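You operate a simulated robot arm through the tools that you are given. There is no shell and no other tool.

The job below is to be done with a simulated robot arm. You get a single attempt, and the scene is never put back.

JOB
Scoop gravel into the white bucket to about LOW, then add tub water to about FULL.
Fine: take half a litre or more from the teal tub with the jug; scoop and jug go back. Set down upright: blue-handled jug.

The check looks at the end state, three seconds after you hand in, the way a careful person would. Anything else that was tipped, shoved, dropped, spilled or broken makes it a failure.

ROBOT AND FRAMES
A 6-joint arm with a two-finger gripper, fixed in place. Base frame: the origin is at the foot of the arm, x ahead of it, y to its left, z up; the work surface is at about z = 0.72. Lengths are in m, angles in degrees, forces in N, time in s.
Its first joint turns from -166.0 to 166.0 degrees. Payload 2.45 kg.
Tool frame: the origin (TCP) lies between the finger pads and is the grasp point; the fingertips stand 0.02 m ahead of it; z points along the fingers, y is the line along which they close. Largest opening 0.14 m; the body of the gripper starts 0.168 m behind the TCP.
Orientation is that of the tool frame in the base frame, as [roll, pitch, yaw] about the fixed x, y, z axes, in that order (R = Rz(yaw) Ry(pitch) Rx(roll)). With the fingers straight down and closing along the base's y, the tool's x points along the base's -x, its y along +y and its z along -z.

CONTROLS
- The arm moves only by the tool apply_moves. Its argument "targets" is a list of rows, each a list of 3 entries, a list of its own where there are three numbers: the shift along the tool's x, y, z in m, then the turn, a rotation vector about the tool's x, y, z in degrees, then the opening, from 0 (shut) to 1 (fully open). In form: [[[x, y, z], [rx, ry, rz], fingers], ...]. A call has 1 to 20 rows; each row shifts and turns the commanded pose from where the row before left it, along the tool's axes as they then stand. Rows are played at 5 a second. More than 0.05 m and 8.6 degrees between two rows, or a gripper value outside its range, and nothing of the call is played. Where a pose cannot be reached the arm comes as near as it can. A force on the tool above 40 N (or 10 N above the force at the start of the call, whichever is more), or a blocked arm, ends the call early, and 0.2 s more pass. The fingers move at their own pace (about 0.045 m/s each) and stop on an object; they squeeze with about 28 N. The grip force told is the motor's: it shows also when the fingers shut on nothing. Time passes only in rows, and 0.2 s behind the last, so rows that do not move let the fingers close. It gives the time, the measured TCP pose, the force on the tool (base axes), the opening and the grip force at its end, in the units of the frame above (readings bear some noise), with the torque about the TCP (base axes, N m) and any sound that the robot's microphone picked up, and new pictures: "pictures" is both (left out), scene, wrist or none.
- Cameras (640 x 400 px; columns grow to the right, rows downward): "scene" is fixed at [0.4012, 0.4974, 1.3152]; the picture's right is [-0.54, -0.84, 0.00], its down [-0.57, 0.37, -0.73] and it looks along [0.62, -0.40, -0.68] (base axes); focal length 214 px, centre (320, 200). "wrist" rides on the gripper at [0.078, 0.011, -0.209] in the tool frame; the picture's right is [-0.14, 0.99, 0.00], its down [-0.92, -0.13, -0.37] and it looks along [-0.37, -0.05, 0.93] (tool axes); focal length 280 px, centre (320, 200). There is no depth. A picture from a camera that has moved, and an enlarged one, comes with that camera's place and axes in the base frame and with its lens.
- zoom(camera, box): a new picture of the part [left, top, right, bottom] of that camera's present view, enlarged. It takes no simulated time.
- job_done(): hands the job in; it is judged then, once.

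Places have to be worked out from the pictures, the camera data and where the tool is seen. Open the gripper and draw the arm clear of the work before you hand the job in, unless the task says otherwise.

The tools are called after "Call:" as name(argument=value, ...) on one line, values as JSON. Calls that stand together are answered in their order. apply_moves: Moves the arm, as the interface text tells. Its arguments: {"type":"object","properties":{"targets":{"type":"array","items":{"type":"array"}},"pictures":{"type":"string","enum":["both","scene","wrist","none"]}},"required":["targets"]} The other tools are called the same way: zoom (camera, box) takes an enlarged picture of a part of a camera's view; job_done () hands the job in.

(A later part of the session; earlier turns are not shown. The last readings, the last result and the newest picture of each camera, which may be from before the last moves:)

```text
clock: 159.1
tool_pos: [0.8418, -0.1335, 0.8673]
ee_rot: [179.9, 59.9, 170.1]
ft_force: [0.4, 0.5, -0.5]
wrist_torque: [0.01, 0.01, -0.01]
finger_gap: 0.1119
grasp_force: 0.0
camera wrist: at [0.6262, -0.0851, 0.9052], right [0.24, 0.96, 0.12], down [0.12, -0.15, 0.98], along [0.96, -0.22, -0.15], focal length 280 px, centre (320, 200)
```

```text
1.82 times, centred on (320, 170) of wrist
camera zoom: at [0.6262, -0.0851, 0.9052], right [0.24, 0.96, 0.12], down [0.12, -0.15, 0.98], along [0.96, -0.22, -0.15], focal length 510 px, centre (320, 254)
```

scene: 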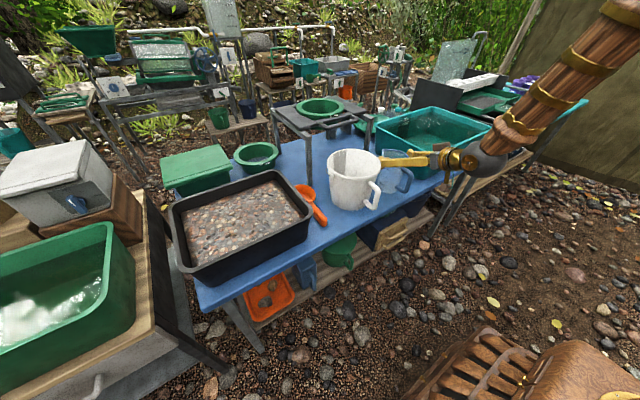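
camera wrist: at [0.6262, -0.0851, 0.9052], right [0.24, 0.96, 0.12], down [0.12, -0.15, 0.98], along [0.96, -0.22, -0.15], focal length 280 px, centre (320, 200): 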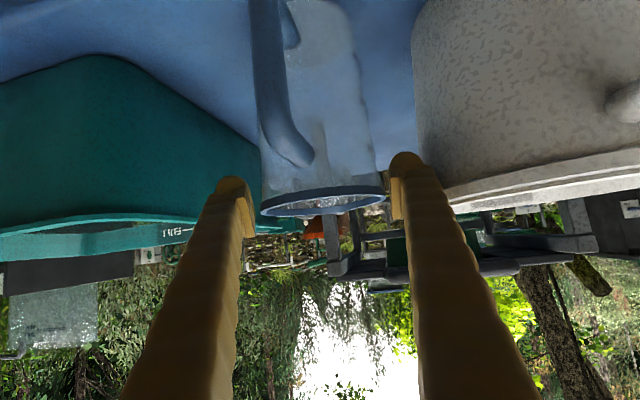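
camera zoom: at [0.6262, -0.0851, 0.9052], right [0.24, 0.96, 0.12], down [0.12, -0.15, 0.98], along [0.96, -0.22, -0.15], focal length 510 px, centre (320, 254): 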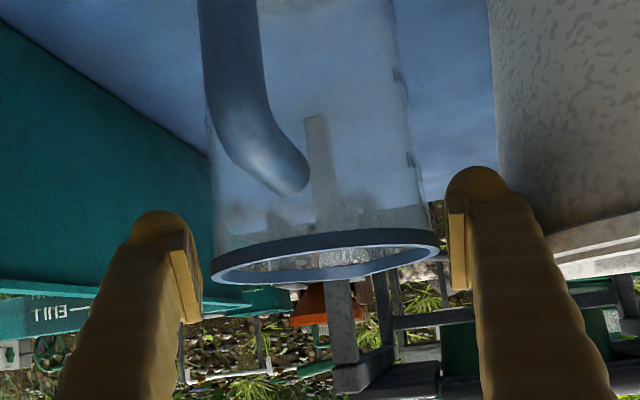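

Clearances hold on both sides and forces are nil. I go down the last 67 mm in small steps.

Call:
apply_moves(targets=[[[0.02, 0, 0.0101], [0, 0, 0], 0.8], [[0.02, 0, 0.0101], [0, 0, 0], 0.8], [[0.02, 0, 0.0101], [0, 0, 0], 0.8], [[0, 0, 0], [0, 0, 0], 0.8]])

Call:
zoom(camera="scene", box=[340, 120, 440, 200])

Call:
zoom(camera="wrist", box=[180, 60, 460, 280])

```text
clock: 160.1
tool_pos: [0.8372, -0.1319, 0.7992]
ee_rot: [180.0, 59.8, 170.1]
ft_force: [-0.5, 0.3, -0.9]
wrist_torque: [-0.01, -0.01, -0.01]
finger_gap: 0.112
grasp_force: 0.0
camera wrist: at [0.6223, -0.0817, 0.8369], right [0.24, 0.96, 0.12], down [0.12, -0.15, 0.98], along [0.96, -0.22, -0.15], focal length 280 px, centre (320, 200)
```

scene: 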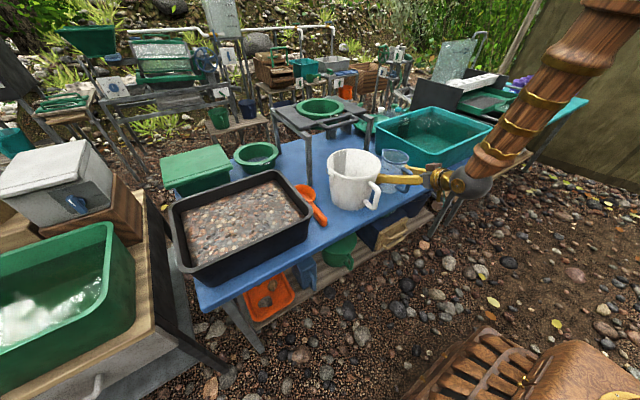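
wrist: 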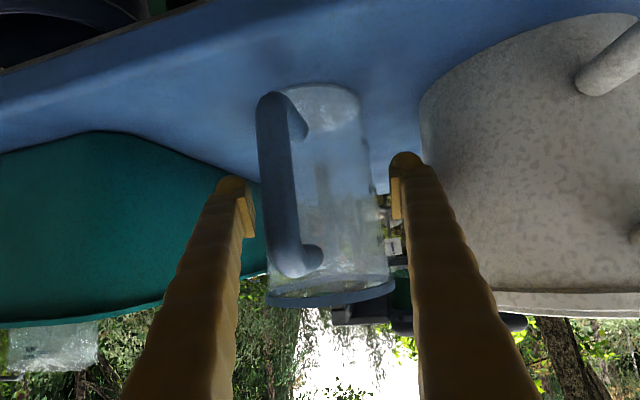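

```text
5.00 times, centred on (390, 160) of scene
camera zoom: at [0.4012, 0.4974, 1.3152], right [-0.54, -0.84, 0.0], down [-0.57, 0.37, -0.73], along [0.62, -0.4, -0.68], focal length 1072 px, centre (-30, 400)
```

zoom: 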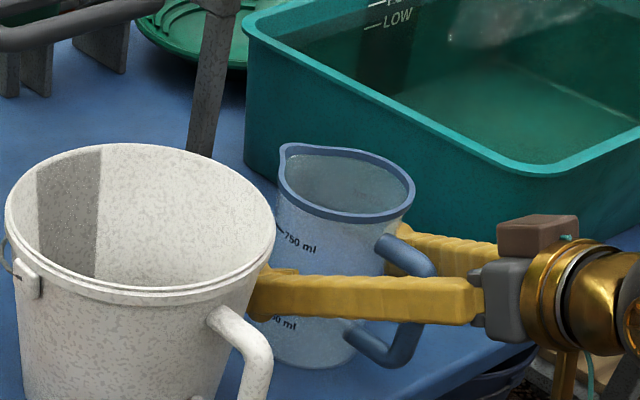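

```text
1.82 times, centred on (320, 170) of wrist
camera zoom: at [0.6223, -0.0817, 0.8369], right [0.24, 0.96, 0.12], down [0.12, -0.15, 0.98], along [0.96, -0.22, -0.15], focal length 510 px, centre (320, 254)
```

zoom: 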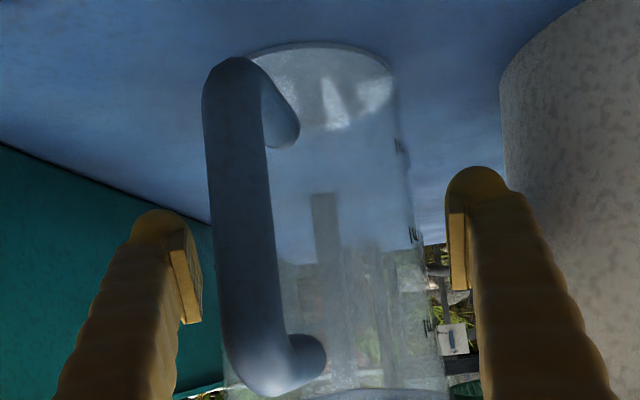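

The jug body is between the fingers, about 5 mm off-centre to −y. I shift 5 mm to centre and then close gently on it.

Call:
apply_moves(targets=[[[0, -0.005, 0], [0, 0, 0], 0.8], [[0, 0, 0], [0, 0, 0], 0.74], [[0, 0, 0], [0, 0, 0], 0.68], [[0, 0, 0], [0, 0, 0], 0.62], [[0, 0, 0], [0, 0, 0], 0.5], [[0, 0, 0], [0, 0, 0], 0.4], [[0, 0, 0], [0, 0, 0], 0.3], [[0, 0, 0], [0, 0, 0], 0.3]])

Call:
zoom(camera="wrist", box=[180, 60, 460, 280])

```text
clock: 161.9
tool_pos: [0.8351, -0.1374, 0.7998]
ee_rot: [179.9, 59.8, 170.0]
ft_force: [-2.2, -1.1, 4.6]
wrist_torque: [-0.24, -0.06, -0.1]
finger_gap: 0.0918
grasp_force: 28.2
camera wrist: at [0.6209, -0.0868, 0.8374], right [0.24, 0.96, 0.12], down [0.12, -0.15, 0.98], along [0.96, -0.22, -0.15], focal length 280 px, centre (320, 200)
```

scene: 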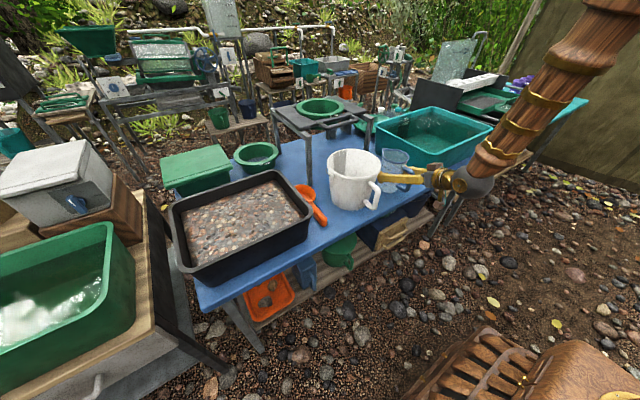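
wrist: 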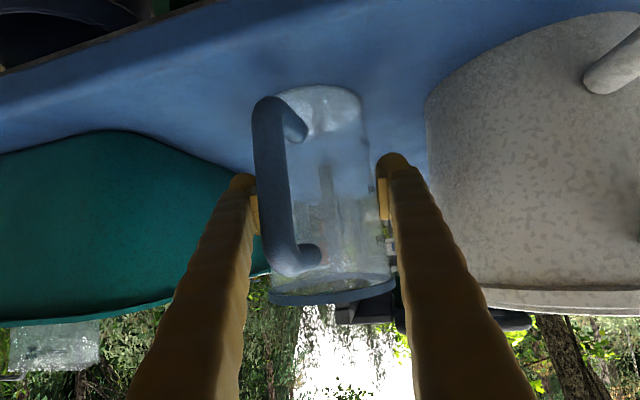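

```text
1.82 times, centred on (320, 170) of wrist
camera zoom: at [0.6209, -0.0868, 0.8374], right [0.24, 0.96, 0.12], down [0.12, -0.15, 0.98], along [0.96, -0.22, -0.15], focal length 510 px, centre (320, 254)
```

zoom: 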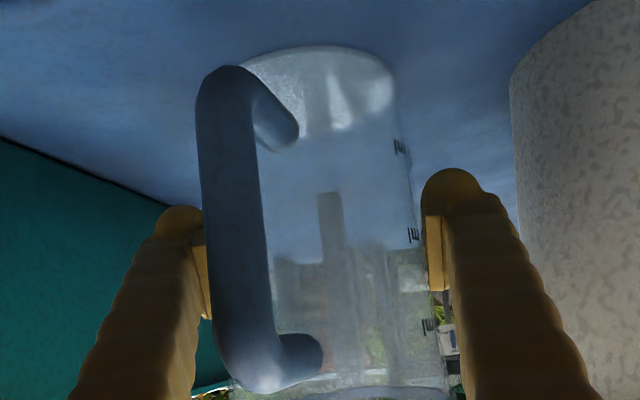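

Gripped firmly (gap 92 mm, 28 N). I lift the jug straight up slowly and check that it comes up upright.

Call:
apply_moves(targets=[[[-0.0086, 0, -0.005], [0, 0, 0], 0.3], [[-0.0173, 0, -0.01], [0, 0, 0], 0.3], [[-0.0346, 0, -0.0201], [0, 0, 0], 0.3], [[-0.0346, 0, -0.0201], [0, 0, 0], 0.3], [[-0.0346, 0, -0.0201], [0, 0, 0], 0.3], [[-0.0346, 0, -0.0201], [0, 0, 0], 0.3], [[-0.0173, 0, -0.01], [0, 0, 0], 0.3], [[0, 0, 0], [0, 0, 0], 0.3]])

Call:
zoom(camera="scene", box=[340, 80, 470, 180])

```text
clock: 163.7
tool_pos: [0.8336, -0.138, 1.0121]
ee_rot: [179.9, 59.9, 170.0]
ft_force: [0.6, -0.7, -0.8]
wrist_torque: [-0.01, 0.02, 0.01]
finger_gap: 0.0897
grasp_force: 27.6
camera wrist: at [0.6194, -0.0881, 1.0511], right [0.24, 0.96, 0.12], down [0.12, -0.15, 0.98], along [0.96, -0.22, -0.15], focal length 280 px, centre (320, 200)
```

scene: 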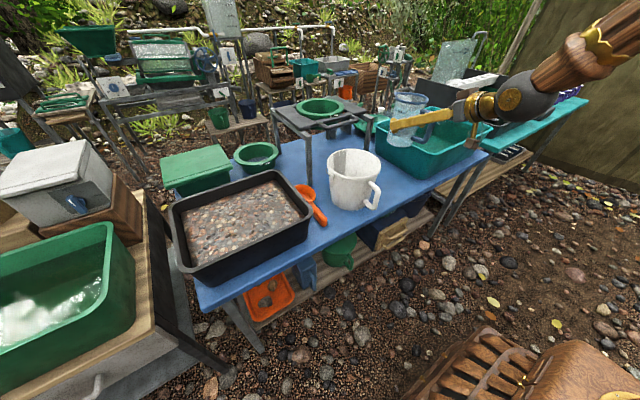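
wrist: 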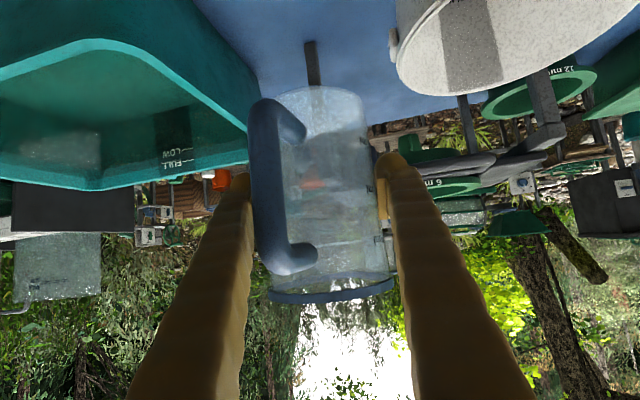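

```text
4.00 times, centred on (405, 130) of scene
camera zoom: at [0.4012, 0.4974, 1.3152], right [-0.54, -0.84, 0.0], down [-0.57, 0.37, -0.73], along [0.62, -0.4, -0.68], focal length 858 px, centre (-20, 480)
```

zoom: 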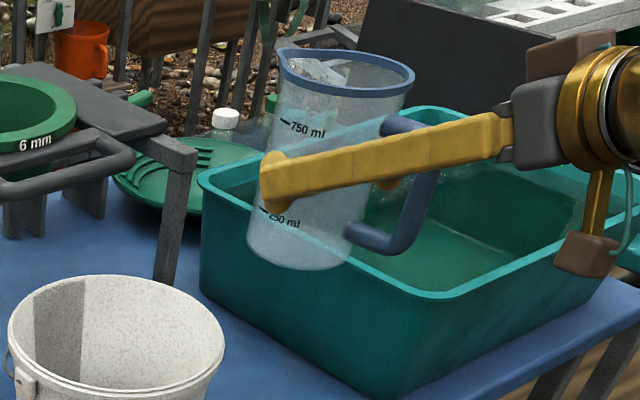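

The jug came up upright (fingers now about 6 cm above its base). Before dipping, I check where the tub's water surface is, using the marks on its far wall.

Call:
zoom(camera="wrist", box=[0, 20, 260, 200])

Call:
zoom(camera="scene", box=[430, 100, 500, 180])

Call:
zoom(camera="wrist", box=[140, 130, 220, 190])

```text
2.22 times, centred on (130, 110) of wrist
camera zoom: at [0.6194, -0.0881, 1.0511], right [0.24, 0.96, 0.12], down [0.12, -0.15, 0.98], along [0.96, -0.22, -0.15], focal length 623 px, centre (742, 400)
```

zoom: 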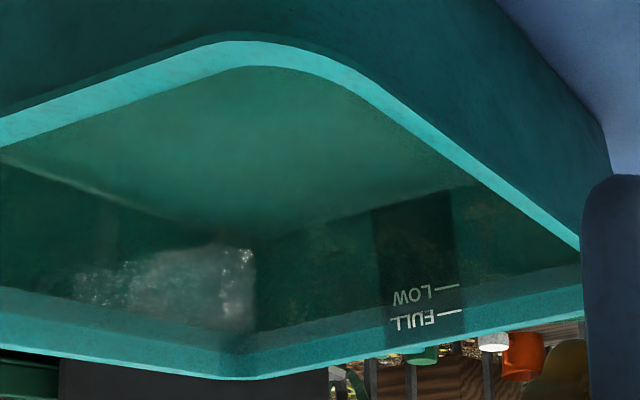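

```text
5.00 times, centred on (465, 140) of scene
camera zoom: at [0.4012, 0.4974, 1.3152], right [-0.54, -0.84, 0.0], down [-0.57, 0.37, -0.73], along [0.62, -0.4, -0.68], focal length 1072 px, centre (-405, 500)
```

zoom: 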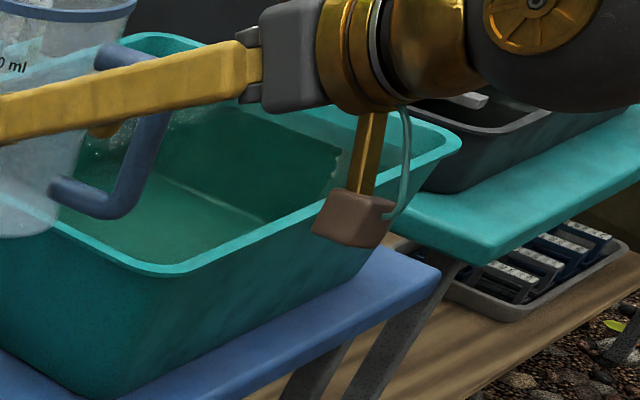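

```text
6.67 times, centred on (180, 160) of wrist
camera zoom: at [0.6194, -0.0881, 1.0511], right [0.24, 0.96, 0.12], down [0.12, -0.15, 0.98], along [0.96, -0.22, -0.15], focal length 1869 px, centre (1253, 467)
```

zoom: 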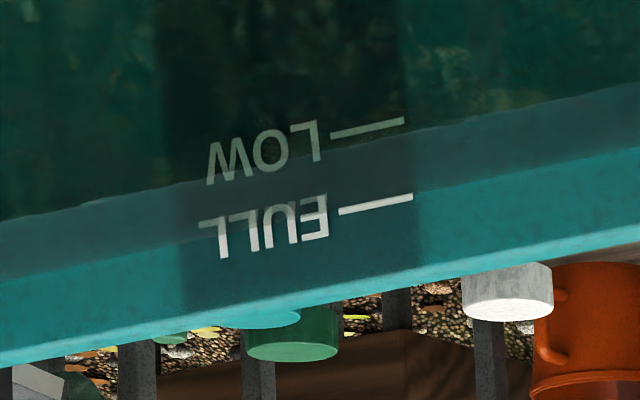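

The symmetric reflection band shows the tub's water surface at its FULL mark, z≈0.857 — plenty of depth. I carry the empty jug over the tub to (0.89, −0.42, 1.02) and swing the tool heading to about −75°, where the wrist can pitch steeply.

Call:
apply_moves(targets=[[[-0.0101, -0.0447, 0.0142], [0, 0, 0], 0.3], [[-0.0101, -0.0447, 0.0142], [0, 0, 0], 0.3], [[-0.0101, -0.0447, 0.0142], [0, 0, 0], 0.3], [[-0.0101, -0.0447, 0.0142], [0, 0, 0], 0.3], [[-0.0101, -0.0447, 0.0142], [0, 0, 0], 0.3], [[-0.0101, -0.0447, 0.0142], [0, 0, 0], 0.3], [[0, 0, 0], [7.01, 0, 4.05], 0.3], [[0, 0, 0], [7.01, 0, 4.05], 0.3], [[0, 0, 0], [7.01, 0, 4.05], 0.3], [[0, 0, 0], [7.01, 0, 4.05], 0.3], [[0, 0, 0], [7.01, 0, 4.05], 0.3], [[0, 0, 0], [7.01, 0, 4.05], 0.3], [[0, 0, 0], [7.01, 0, 4.05], 0.3], [[0, 0, 0], [7.01, 0, 4.05], 0.3], [[0, 0, 0], [0, 0, 0], 0.3]])

Call:
zoom(camera="scene", box=[360, 60, 520, 190])

```text
clock: 166.9
tool_pos: [0.8916, -0.4191, 1.0202]
ee_rot: [-179.7, 59.8, 105.5]
ft_force: [-0.5, -0.5, -1.0]
wrist_torque: [0.0, 0.02, 0.03]
finger_gap: 0.0887
grasp_force: 27.5
camera wrist: at [0.845, -0.2037, 1.0571], right [0.97, 0.19, 0.12], down [-0.08, -0.17, 0.98], along [0.21, -0.97, -0.15], focal length 280 px, centre (320, 200)
```

scene: 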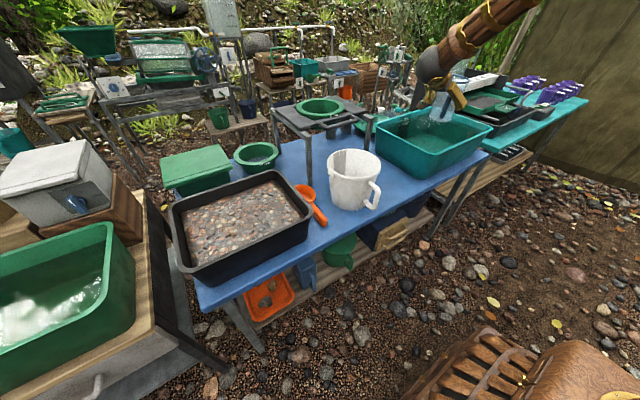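
wrist: 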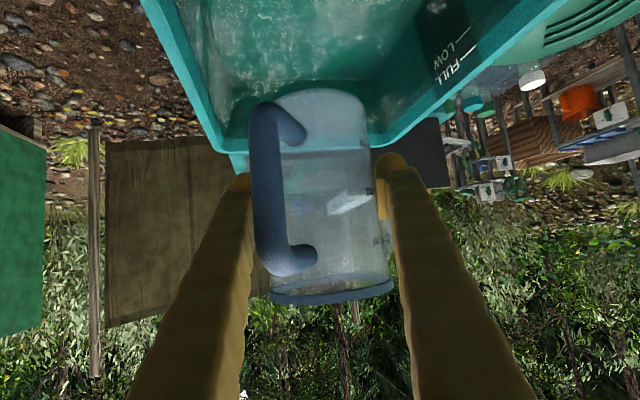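

```text
3.08 times, centred on (440, 125) of scene
camera zoom: at [0.4012, 0.4974, 1.3152], right [-0.54, -0.84, 0.0], down [-0.57, 0.37, -0.73], along [0.62, -0.4, -0.68], focal length 660 px, centre (-49, 431)
```

zoom: 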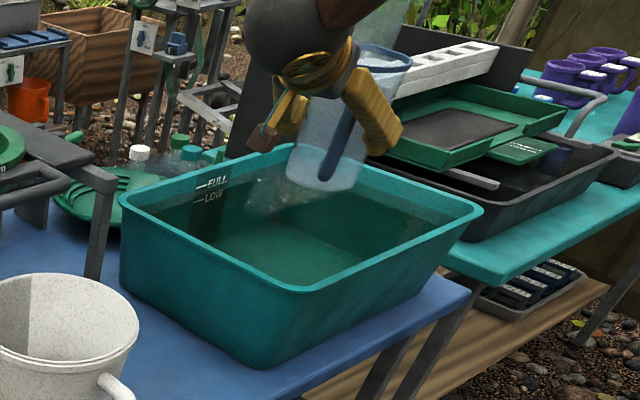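

The jug is over the tub with heading −74.5°. I lower and pitch together, bottom first: to z≈0.88 with about 35° of jug tilt, keeping clear of the tub walls.

Call:
apply_moves(targets=[[[0.022, -0.0003, 0.007], [0, 6.2, 0], 0.3], [[0.0211, -0.0003, 0.0093], [0, 6.2, 0], 0.3], [[0.02, -0.0003, 0.0116], [0, 6.2, 0], 0.3], [[0.0186, -0.0004, 0.0136], [0, 6.2, 0], 0.3], [[0.0072, 0, 0.0102], [0, 2.5, 0], 0.3], [[0.0067, 0, 0.0105], [0, 2.5, 0], 0.3], [[0.0063, 0, 0.0108], [0, 2.5, 0], 0.3], [[0.0058, 0, 0.0111], [0, 2.5, 0], 0.3], [[0, 0, 0], [0, 0, 0], 0.3]])

Call:
zoom(camera="scene", box=[360, 60, 520, 190])

```text
clock: 168.9
tool_pos: [0.8853, -0.4018, 0.8812]
ee_rot: [-179.9, 25.1, 105.2]
ft_force: [-0.3, -0.3, -1.3]
wrist_torque: [-0.01, 0.0, 0.0]
finger_gap: 0.0884
grasp_force: 27.8
camera wrist: at [0.8548, -0.2443, 1.0377], right [0.99, 0.14, 0.06], down [0.06, -0.69, 0.72], along [0.14, -0.71, -0.69], focal length 280 px, centre (320, 200)
```

scene: 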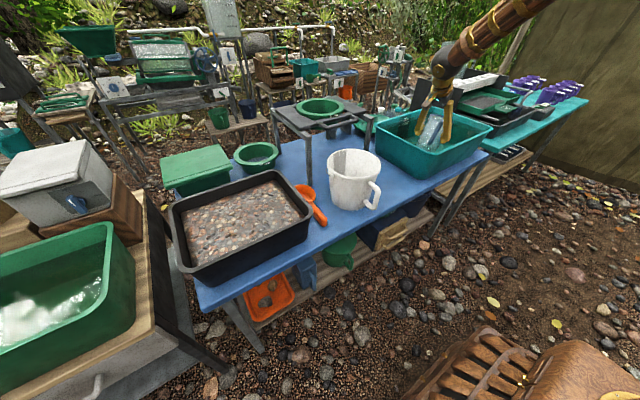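
wrist: 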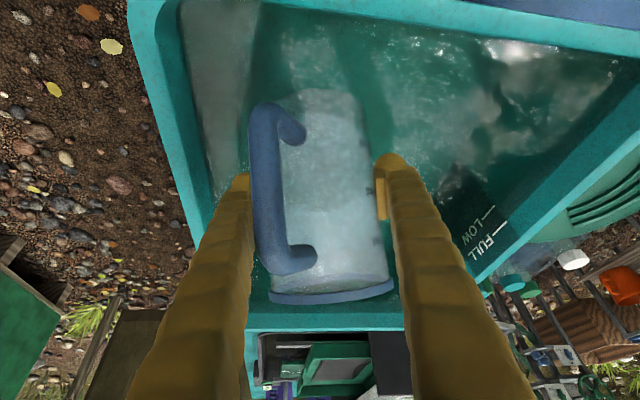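

```text
3.08 times, centred on (440, 125) of scene
camera zoom: at [0.4012, 0.4974, 1.3152], right [-0.54, -0.84, 0.0], down [-0.57, 0.37, -0.73], along [0.62, -0.4, -0.68], focal length 660 px, centre (-49, 431)
```

zoom: 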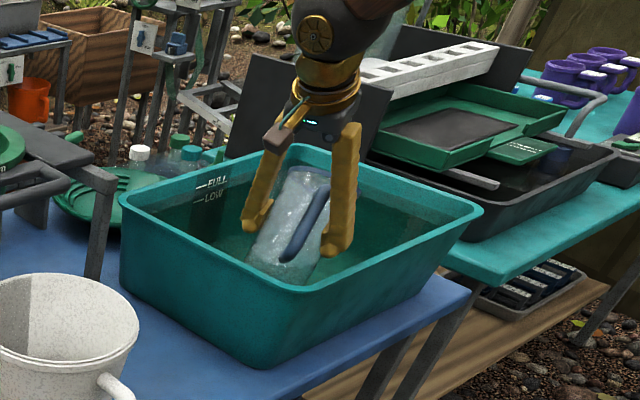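

Good clearance all round. I continue down to z≈0.814 while tilting to about 45°, so the jug's lip goes under the surface.

Call:
apply_moves(targets=[[[0.0042, 0, 0.0091], [0, 2, 0], 0.3], [[0.0039, 0, 0.0092], [0, 2, 0], 0.3], [[0.0036, 0, 0.0093], [0, 2, 0], 0.3], [[0.0033, 0, 0.0095], [0, 2, 0], 0.3], [[0.0029, 0, 0.0096], [0, 2, 0], 0.3], [[0.0021, 0, 0.0077], [0, 0, 0], 0.3], [[0.0021, 0, 0.0077], [0, 0, 0], 0.3], [[0, 0, 0], [0, 0, 0], 0.3], [[0, 0, 0], [0, 0, 0], 0.3]])

Call:
zoom(camera="wrist", box=[180, 60, 460, 340])

Call:
zoom(camera="scene", box=[390, 90, 510, 190])

```text
clock: 170.9
tool_pos: [0.8866, -0.4015, 0.8141]
ee_rot: [-179.9, 15.1, 105.3]
ft_force: [6.8, -5.0, 31.8]
wrist_torque: [-0.02, -0.43, -0.01]
finger_gap: 0.0892
grasp_force: 28.4
camera wrist: at [0.8632, -0.2721, 0.9954], right [0.99, 0.13, 0.04], down [0.09, -0.8, 0.6], along [0.11, -0.59, -0.8], focal length 280 px, centre (320, 200)
```

scene: 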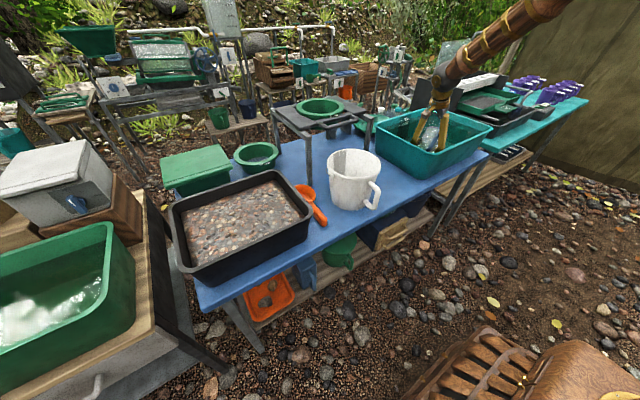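
wrist: 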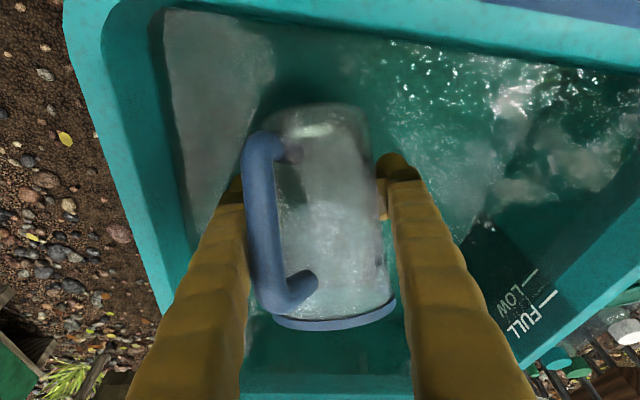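

```text
1.43 times, centred on (320, 200) of wrist
camera zoom: at [0.8632, -0.2721, 0.9954], right [0.99, 0.13, 0.04], down [0.09, -0.8, 0.6], along [0.11, -0.59, -0.8], focal length 401 px, centre (320, 200)
```

zoom: 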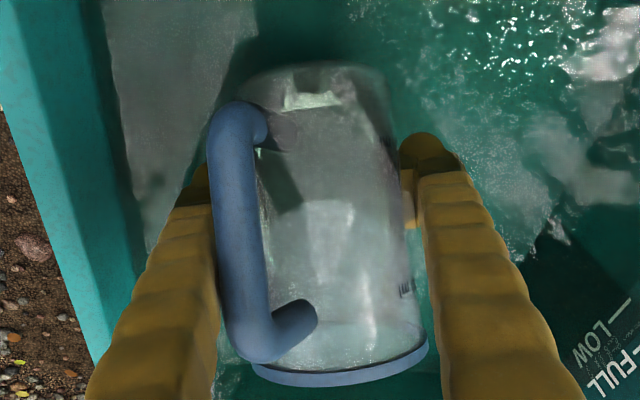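

```text
4.00 times, centred on (450, 140) of scene
camera zoom: at [0.4012, 0.4974, 1.3152], right [-0.54, -0.84, 0.0], down [-0.57, 0.37, -0.73], along [0.62, -0.4, -0.68], focal length 858 px, centre (-200, 440)
```

zoom: 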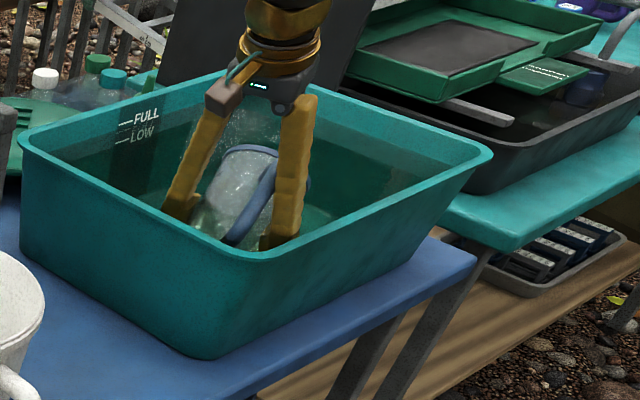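

The jug's base edge is resting on the tub floor (32 N, contact about 70 mm below the TCP), so the floor is at z≈0.742. I raise 6 mm to relieve it, keeping the lip under water, and wait for it to fill.

Call:
apply_moves(targets=[[[-0.0016, 0, -0.0058], [0, 0, 0], 0.3], [[0, 0, 0], [0, 0, 0], 0.3], [[0, 0, 0], [0, 0, 0], 0.3], [[0, 0, 0], [0, 0, 0], 0.3], [[0, 0, 0], [0, 0, 0], 0.3], [[0, 0, 0], [0, 0, 0], 0.3]])

Call:
zoom(camera="wrist", box=[180, 60, 460, 340])

Call:
zoom(camera="scene", box=[410, 90, 470, 150])

```text
clock: 172.3
tool_pos: [0.8856, -0.4012, 0.8202]
ee_rot: [-179.9, 15.2, 105.4]
ft_force: [-1.2, -0.8, -1.7]
wrist_torque: [-0.01, -0.04, -0.03]
finger_gap: 0.0895
grasp_force: 27.8
camera wrist: at [0.8624, -0.2719, 1.0009], right [0.99, 0.13, 0.03], down [0.09, -0.8, 0.6], along [0.11, -0.59, -0.8], focal length 280 px, centre (320, 200)
```

scene: 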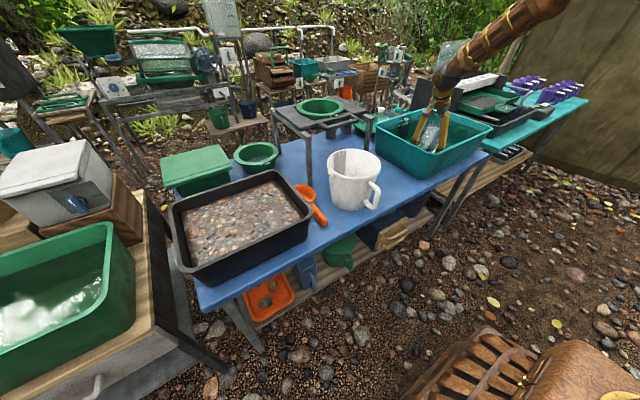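
wrist: 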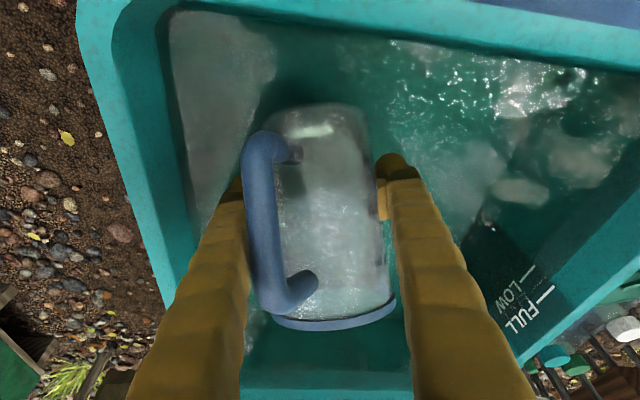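

```text
1.43 times, centred on (320, 200) of wrist
camera zoom: at [0.8624, -0.2719, 1.0009], right [0.99, 0.13, 0.03], down [0.09, -0.8, 0.6], along [0.11, -0.59, -0.8], focal length 401 px, centre (320, 200)
```

zoom: 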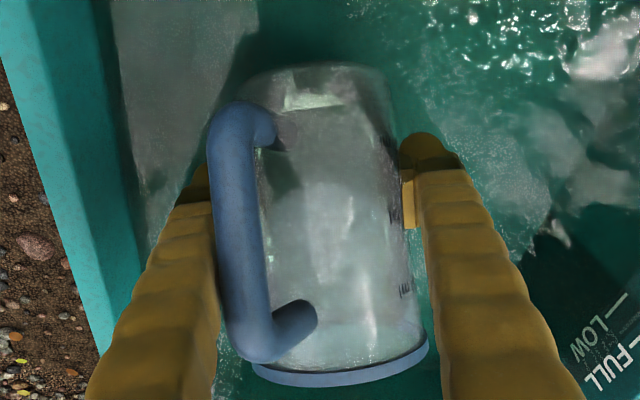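

```text
6.67 times, centred on (440, 120) of scene
camera zoom: at [0.4012, 0.4974, 1.3152], right [-0.54, -0.84, 0.0], down [-0.57, 0.37, -0.73], along [0.62, -0.4, -0.68], focal length 1430 px, centre (-480, 733)
```

zoom: 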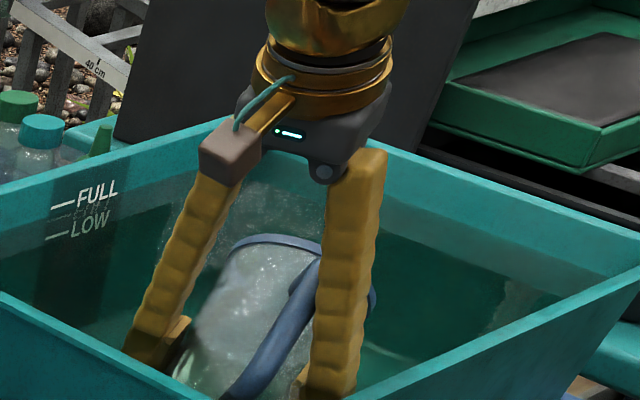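

No floor contact now (−1.7 N). I bring the jug upright while raising it, 10 slow steps to z≈0.97, and then read the weight to see how much water it took.

Call:
apply_moves(targets=[[[-0.0039, 0, -0.0145], [0, -4.5, 0], 0.3], [[-0.0051, 0, -0.0141], [0, -4.5, 0], 0.3], [[-0.0061, 0, -0.0137], [0, -4.5, 0], 0.3], [[-0.0072, 0, -0.0132], [0, -4.5, 0], 0.3], [[-0.0082, 0, -0.0126], [0, -4.5, 0], 0.3], [[-0.0092, 0, -0.0119], [0, -4.5, 0], 0.3], [[-0.0101, 0, -0.0111], [0, -4.5, 0], 0.3], [[-0.0109, 0, -0.0103], [0, -4.5, 0], 0.3], [[-0.0117, 0, -0.0094], [0, -4.5, 0], 0.3], [[-0.0124, 0, -0.0085], [0, -4.5, 0], 0.3], [[0, 0, 0], [0, 0, 0], 0.3], [[0, 0, 0], [0, 0, 0], 0.3]])

Call:
zoom(camera="scene", box=[390, 70, 490, 150])

Call:
zoom(camera="wrist", box=[220, 60, 420, 320])

```text
clock: 174.9
tool_pos: [0.8849, -0.4001, 0.9707]
ee_rot: [-179.8, 60.1, 105.6]
ft_force: [-0.2, 0.5, -8.1]
wrist_torque: [-0.01, -0.1, 0.01]
finger_gap: 0.0894
grasp_force: 28.5
camera wrist: at [0.8382, -0.1839, 1.007], right [0.97, 0.19, 0.12], down [-0.08, -0.17, 0.98], along [0.21, -0.97, -0.15], focal length 280 px, centre (320, 200)
```

scene: 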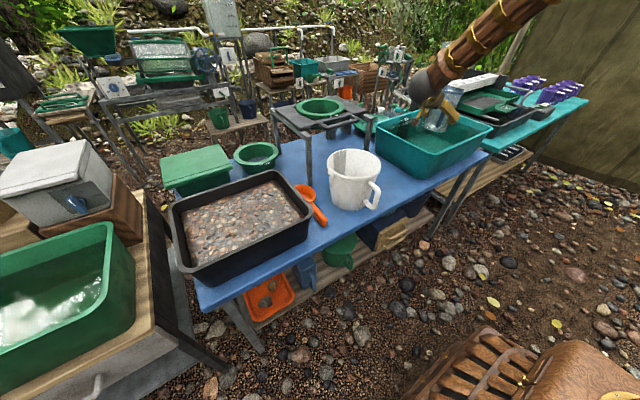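
wrist: 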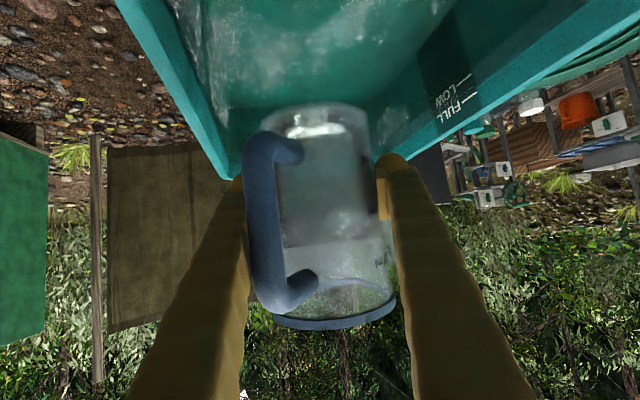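

```text
5.00 times, centred on (440, 110) of scene
camera zoom: at [0.4012, 0.4974, 1.3152], right [-0.54, -0.84, 0.0], down [-0.57, 0.37, -0.73], along [0.62, -0.4, -0.68], focal length 1072 px, centre (-280, 650)
```

zoom: 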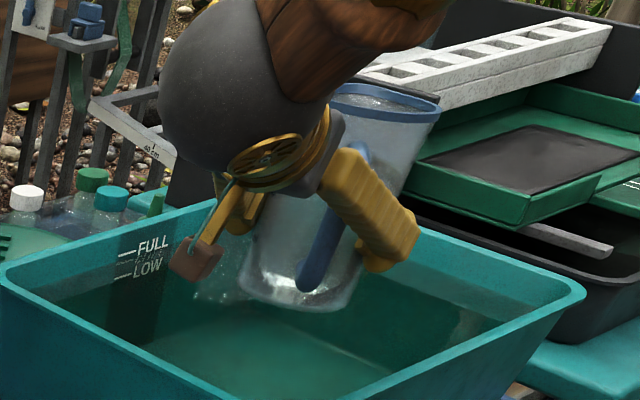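

```text
1.54 times, centred on (320, 190) of wrist
camera zoom: at [0.8382, -0.1839, 1.007], right [0.97, 0.19, 0.12], down [-0.08, -0.17, 0.98], along [0.21, -0.97, -0.15], focal length 431 px, centre (320, 215)
```

zoom: 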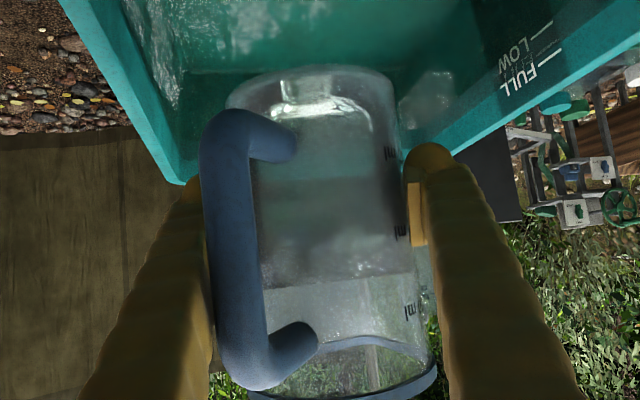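

The reading of −8.1 N means about 0.65–0.7 L in the jug, and the picture agrees (surface between 500 and 750 ml). I raise it and slowly swing the heading back to −10° over the tub.

Call:
apply_moves(targets=[[[-0.0173, 0, -0.01], [0, 0, 0], 0.3], [[-0.0217, 0, -0.0125], [0, 0, 0], 0.3], [[-0.0217, 0, -0.0125], [0, 0, 0], 0.3], [[0, 0, 0], [-4.29, 0, -2.475], 0.3], [[0, 0, 0], [-4.29, 0, -2.475], 0.3], [[0, 0, 0], [-4.29, 0, -2.475], 0.3], [[0, 0, 0], [-4.29, 0, -2.475], 0.3], [[0, 0, 0], [-4.29, 0, -2.475], 0.3], [[0, 0, 0], [-4.29, 0, -2.475], 0.3], [[0, 0, 0], [-4.29, 0, -2.475], 0.3], [[0, 0, 0], [-4.29, 0, -2.475], 0.3], [[0, 0, 0], [-4.29, 0, -2.475], 0.3], [[0, 0, 0], [-4.29, 0, -2.475], 0.3], [[0, 0, 0], [-4.29, 0, -2.475], 0.3], [[0, 0, 0], [-4.29, 0, -2.475], 0.3], [[0, 0, 0], [-4.29, 0, -2.475], 0.3], [[0, 0, 0], [0, 0, 0], 0.3]])

Call:
zoom(camera="scene", box=[390, 60, 510, 160])

Call:
zoom(camera="wrist", box=[220, 60, 420, 320])

```text
clock: 178.5
tool_pos: [0.8843, -0.4016, 1.0406]
ee_rot: [-179.7, 59.9, 170.0]
ft_force: [0.3, 1.0, -7.7]
wrist_torque: [0.02, -0.01, -0.01]
finger_gap: 0.0891
grasp_force: 28.0
camera wrist: at [0.6716, -0.3515, 1.0775], right [0.24, 0.96, 0.12], down [0.12, -0.15, 0.98], along [0.96, -0.23, -0.15], focal length 280 px, centre (320, 200)
```

scene: 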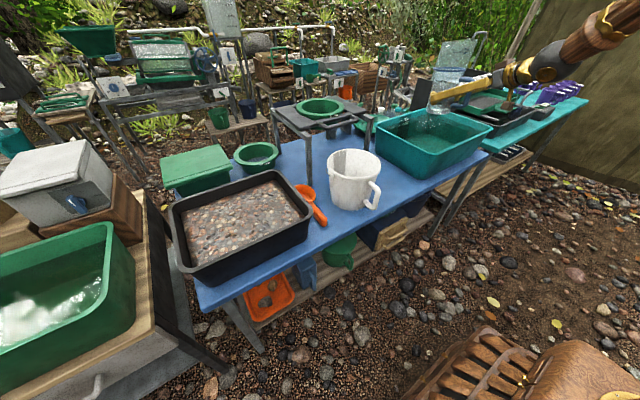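
wrist: 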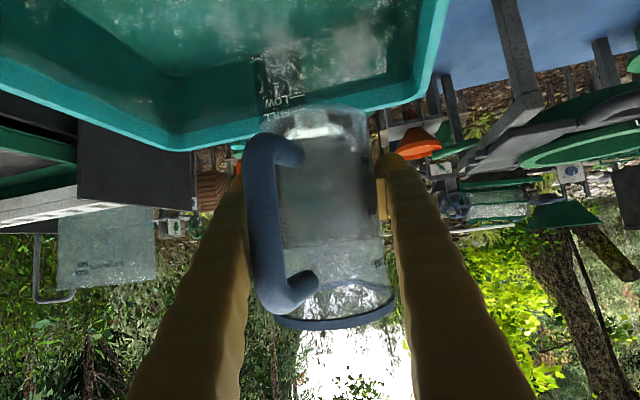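

```text
4.00 times, centred on (450, 110) of scene
camera zoom: at [0.4012, 0.4974, 1.3152], right [-0.54, -0.84, 0.0], down [-0.57, 0.37, -0.73], along [0.62, -0.4, -0.68], focal length 858 px, centre (-200, 560)
```

zoom: 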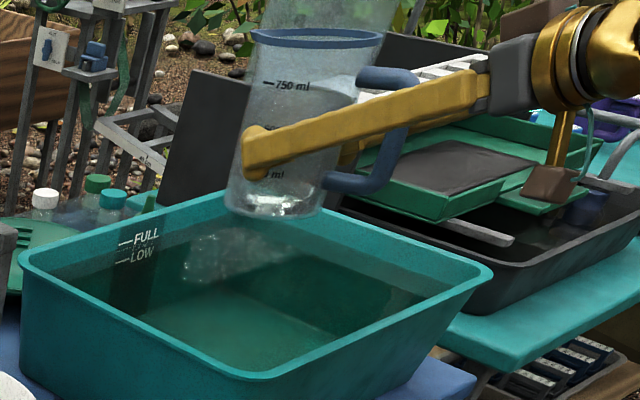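

```text
1.54 times, centred on (320, 190) of wrist
camera zoom: at [0.6716, -0.3515, 1.0775], right [0.24, 0.96, 0.12], down [0.12, -0.15, 0.98], along [0.96, -0.23, -0.15], focal length 431 px, centre (320, 215)
```

zoom: 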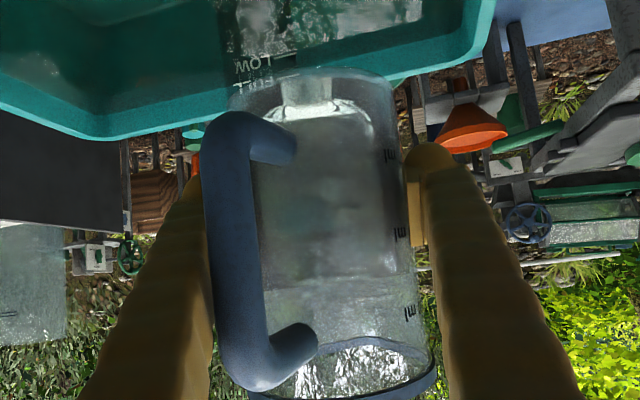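

The jug is upright at heading −10° and steady at −7.7 N. I carry it slowly across to the +y side of the bucket, at TCP (0.895, 0.16, 1.04).

Call:
apply_moves(targets=[[[0.0011, 0.0146, -0.002], [0, 0, 0], 0.3], [[0.0023, 0.0292, -0.0039], [0, 0, 0], 0.3], [[0.0023, 0.0292, -0.0039], [0, 0, 0], 0.3], [[0.0023, 0.0292, -0.0039], [0, 0, 0], 0.3], [[0.0023, 0.0292, -0.0039], [0, 0, 0], 0.3], [[0.0023, 0.0292, -0.0039], [0, 0, 0], 0.3], [[0.0023, 0.0292, -0.0039], [0, 0, 0], 0.3], [[0.0023, 0.0292, -0.0039], [0, 0, 0], 0.3], [[0.0023, 0.0292, -0.0039], [0, 0, 0], 0.3], [[0.0023, 0.0292, -0.0039], [0, 0, 0], 0.3], [[0.0023, 0.0292, -0.0039], [0, 0, 0], 0.3], [[0.0023, 0.0292, -0.0039], [0, 0, 0], 0.3], [[0.0023, 0.0292, -0.0039], [0, 0, 0], 0.3], [[0.0023, 0.0292, -0.0039], [0, 0, 0], 0.3], [[0.0023, 0.0292, -0.0039], [0, 0, 0], 0.3], [[0.0023, 0.0292, -0.0039], [0, 0, 0], 0.3], [[0.0023, 0.0292, -0.0039], [0, 0, 0], 0.3], [[0.0023, 0.0292, -0.0039], [0, 0, 0], 0.3], [[0.0023, 0.0292, -0.0039], [0, 0, 0], 0.3], [[0.0011, 0.0146, -0.002], [0, 0, 0], 0.3]])

Call:
zoom(camera="scene", box=[270, 80, 430, 220])

```text
clock: 182.7
tool_pos: [0.8988, 0.1607, 1.0394]
ee_rot: [-179.7, 59.9, 170.0]
ft_force: [0.5, 0.9, -7.4]
wrist_torque: [0.02, 0.0, -0.01]
finger_gap: 0.0889
grasp_force: 27.6
camera wrist: at [0.6849, 0.2113, 1.0762], right [0.25, 0.96, 0.12], down [0.12, -0.15, 0.98], along [0.96, -0.23, -0.15], focal length 280 px, centre (320, 200)
```

scene: 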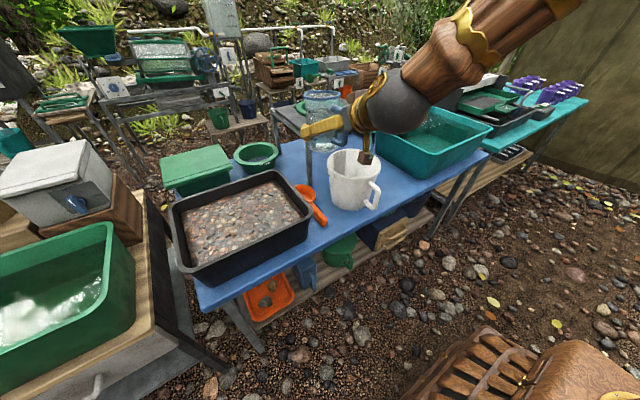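
wrist: 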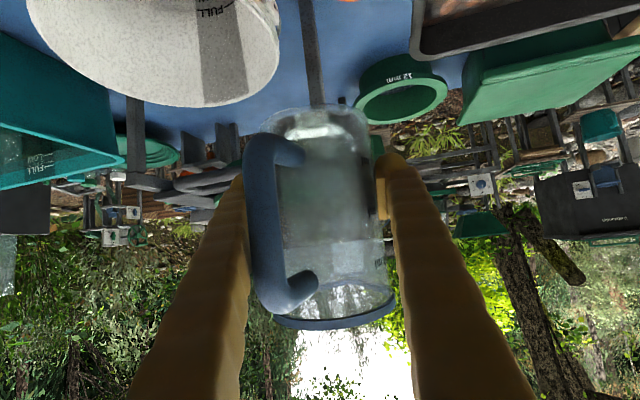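

```text
2.86 times, centred on (350, 150) of scene
camera zoom: at [0.4012, 0.4974, 1.3152], right [-0.54, -0.84, 0.0], down [-0.57, 0.37, -0.73], along [0.62, -0.4, -0.68], focal length 613 px, centre (234, 343)
```

zoom: 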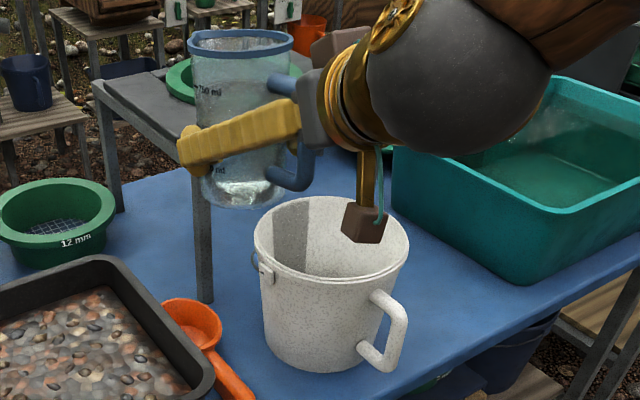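

The jug is just beyond the +y rim of the bucket, its axis at about (0.905, 0.16). I lower to z≈0.97 and start the roll to about 20°, which is before it should begin to pour.

Call:
apply_moves(targets=[[[0.0202, 0, 0.0117], [0, 0, 0], 0.3], [[0.0202, 0, 0.0117], [0, 0, 0], 0.3], [[0.0202, 0, 0.0117], [0, 0, 0], 0.3], [[0, 0, 0], [-2.5, 0, 4.33], 0.3], [[0, 0, 0], [-2.5, 0, 4.33], 0.3], [[0, 0, 0], [-2.5, 0, 4.33], 0.3], [[0, 0, 0], [-2.5, 0, 4.33], 0.3], [[0, 0, 0], [0, 0, 0], 0.3]], pictures="scene")

Call:
zoom(camera="scene", box=[270, 80, 430, 220])

```text
clock: 184.5
tool_pos: [0.8997, 0.16, 0.9688]
ee_rot: [144.2, 54.4, 139.3]
ft_force: [-0.2, 0.3, -7.8]
wrist_torque: [0.06, -0.03, -0.01]
finger_gap: 0.0887
grasp_force: 27.5
```

scene: 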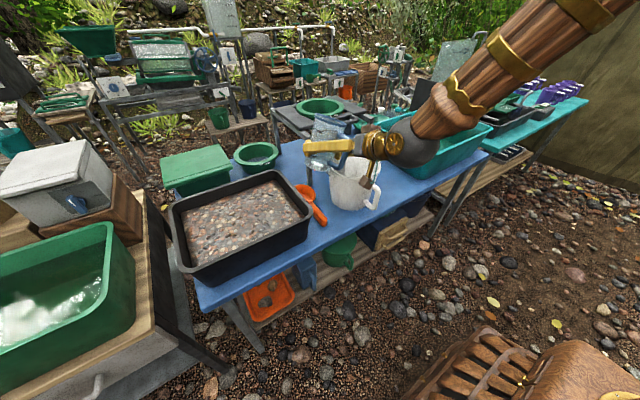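

```text
2.86 times, centred on (350, 150) of scene
camera zoom: at [0.4012, 0.4974, 1.3152], right [-0.54, -0.84, 0.0], down [-0.57, 0.37, -0.73], along [0.62, -0.4, -0.68], focal length 613 px, centre (234, 343)
```

zoom: 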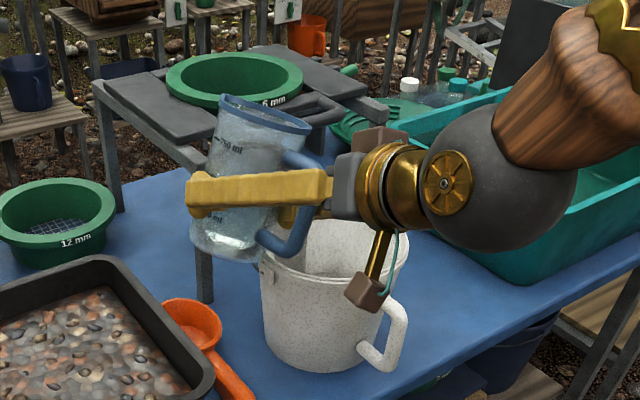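

Tilted 20° and still at full weight. I continue slowly to about 40° and hold to watch the pour start.

Call:
apply_moves(targets=[[[0, 0, 0], [-2, 0, 3.46], 0.3], [[0, 0, 0], [-2, 0, 3.46], 0.3], [[0, 0, 0], [-2, 0, 3.46], 0.3], [[0, 0, 0], [-2, 0, 3.46], 0.3], [[0, 0, 0], [-2, 0, 3.46], 0.3], [[0, 0, 0], [0, 0, 0], 0.3], [[0, 0, 0], [0, 0, 0], 0.3], [[0, 0, 0], [0, 0, 0], 0.3]], pictures="scene")

Call:
zoom(camera="scene", box=[290, 100, 410, 210])

```text
clock: 186.3
tool_pos: [0.8996, 0.1599, 0.969]
ee_rot: [121.0, 41.5, 121.8]
ft_force: [0.1, 0.0, -7.6]
wrist_torque: [0.08, -0.03, -0.01]
finger_gap: 0.0885
grasp_force: 27.9
```

scene: 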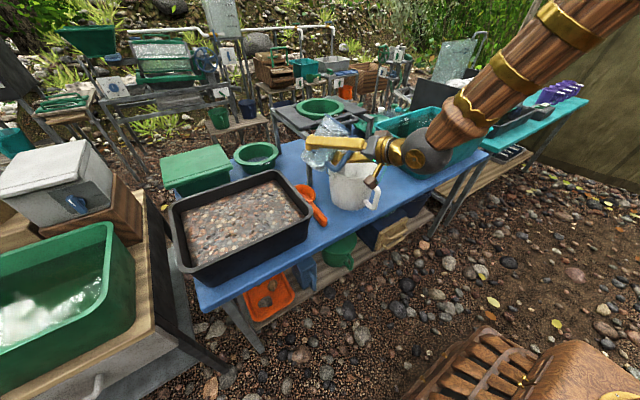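

```text
3.64 times, centred on (350, 155) of scene
camera zoom: at [0.4012, 0.4974, 1.3152], right [-0.54, -0.84, 0.0], down [-0.57, 0.37, -0.73], along [0.62, -0.4, -0.68], focal length 780 px, centre (211, 364)
```

zoom: 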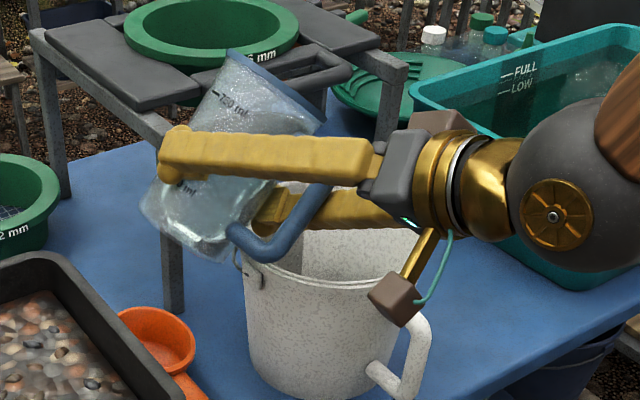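

Still no flow at 40° (−7.6 N). I continue in 4° steps to about 52° and hold.

Call:
apply_moves(targets=[[[0, 0, 0], [-2, 0, 3.46], 0.3], [[0, 0, 0], [0, 0, 0], 0.3], [[0, 0, 0], [-2, 0, 3.46], 0.3], [[0, 0, 0], [0, 0, 0], 0.3], [[0, 0, 0], [-2, 0, 3.46], 0.3], [[0, 0, 0], [0, 0, 0], 0.3], [[0, 0, 0], [0, 0, 0], 0.3], [[0, 0, 0], [0, 0, 0], 0.3]], pictures="both")

Call:
zoom(camera="scene", box=[290, 100, 410, 210])

```text
clock: 188.1
tool_pos: [0.8996, 0.1601, 0.9668]
ee_rot: [111.7, 32.2, 116.1]
ft_force: [-0.3, 0.4, -6.6]
wrist_torque: [0.07, -0.04, 0.01]
finger_gap: 0.0887
grasp_force: 27.8
camera wrist: at [0.6799, 0.1784, 0.9997], right [0.16, 0.5, 0.85], down [-0.01, -0.86, 0.51], along [0.99, -0.09, -0.13], focal length 280 px, centre (320, 200)
```

scene: 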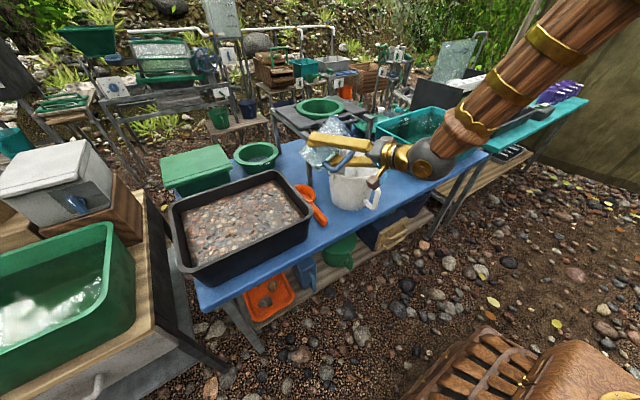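
wrist: 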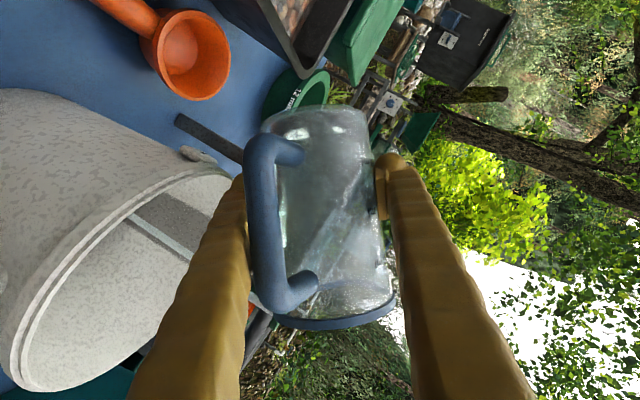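

```text
3.64 times, centred on (350, 155) of scene
camera zoom: at [0.4012, 0.4974, 1.3152], right [-0.54, -0.84, 0.0], down [-0.57, 0.37, -0.73], along [0.62, -0.4, -0.68], focal length 780 px, centre (211, 364)
```

zoom: 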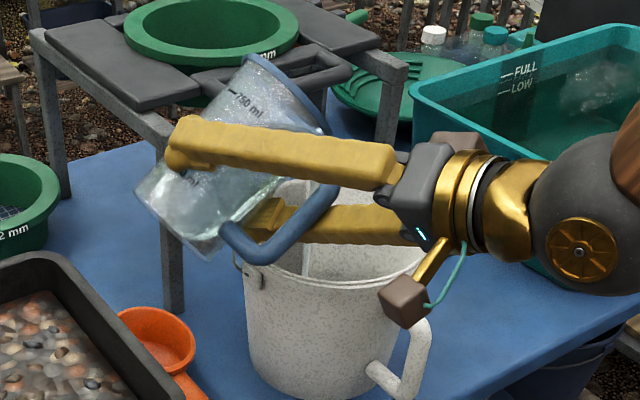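

It is pouring: the stream falls inside the bucket and the weight is dropping (−6.6 N). I hold here to see where the flow settles.

Call:
apply_moves(targets=[[[0, 0, 0], [0, 0, 0], 0.3], [[0, 0, 0], [0, 0, 0], 0.3], [[0, 0, 0], [0, 0, 0], 0.3], [[0, 0, 0], [0, 0, 0], 0.3], [[0, 0, 0], [0, 0, 0], 0.3]], pictures="wrist")

```text
clock: 189.3
tool_pos: [0.8996, 0.1605, 0.967]
ee_rot: [111.7, 32.3, 116.0]
ft_force: [0.1, -0.8, -6.2]
wrist_torque: [0.06, -0.01, -0.02]
finger_gap: 0.0884
grasp_force: 28.3
camera wrist: at [0.6799, 0.1784, 0.9997], right [0.16, 0.5, 0.85], down [-0.01, -0.86, 0.51], along [0.99, -0.09, -0.13], focal length 280 px, centre (320, 200)
```

wrist: 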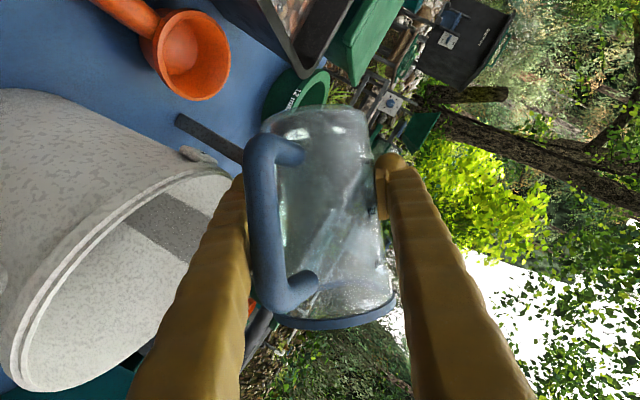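

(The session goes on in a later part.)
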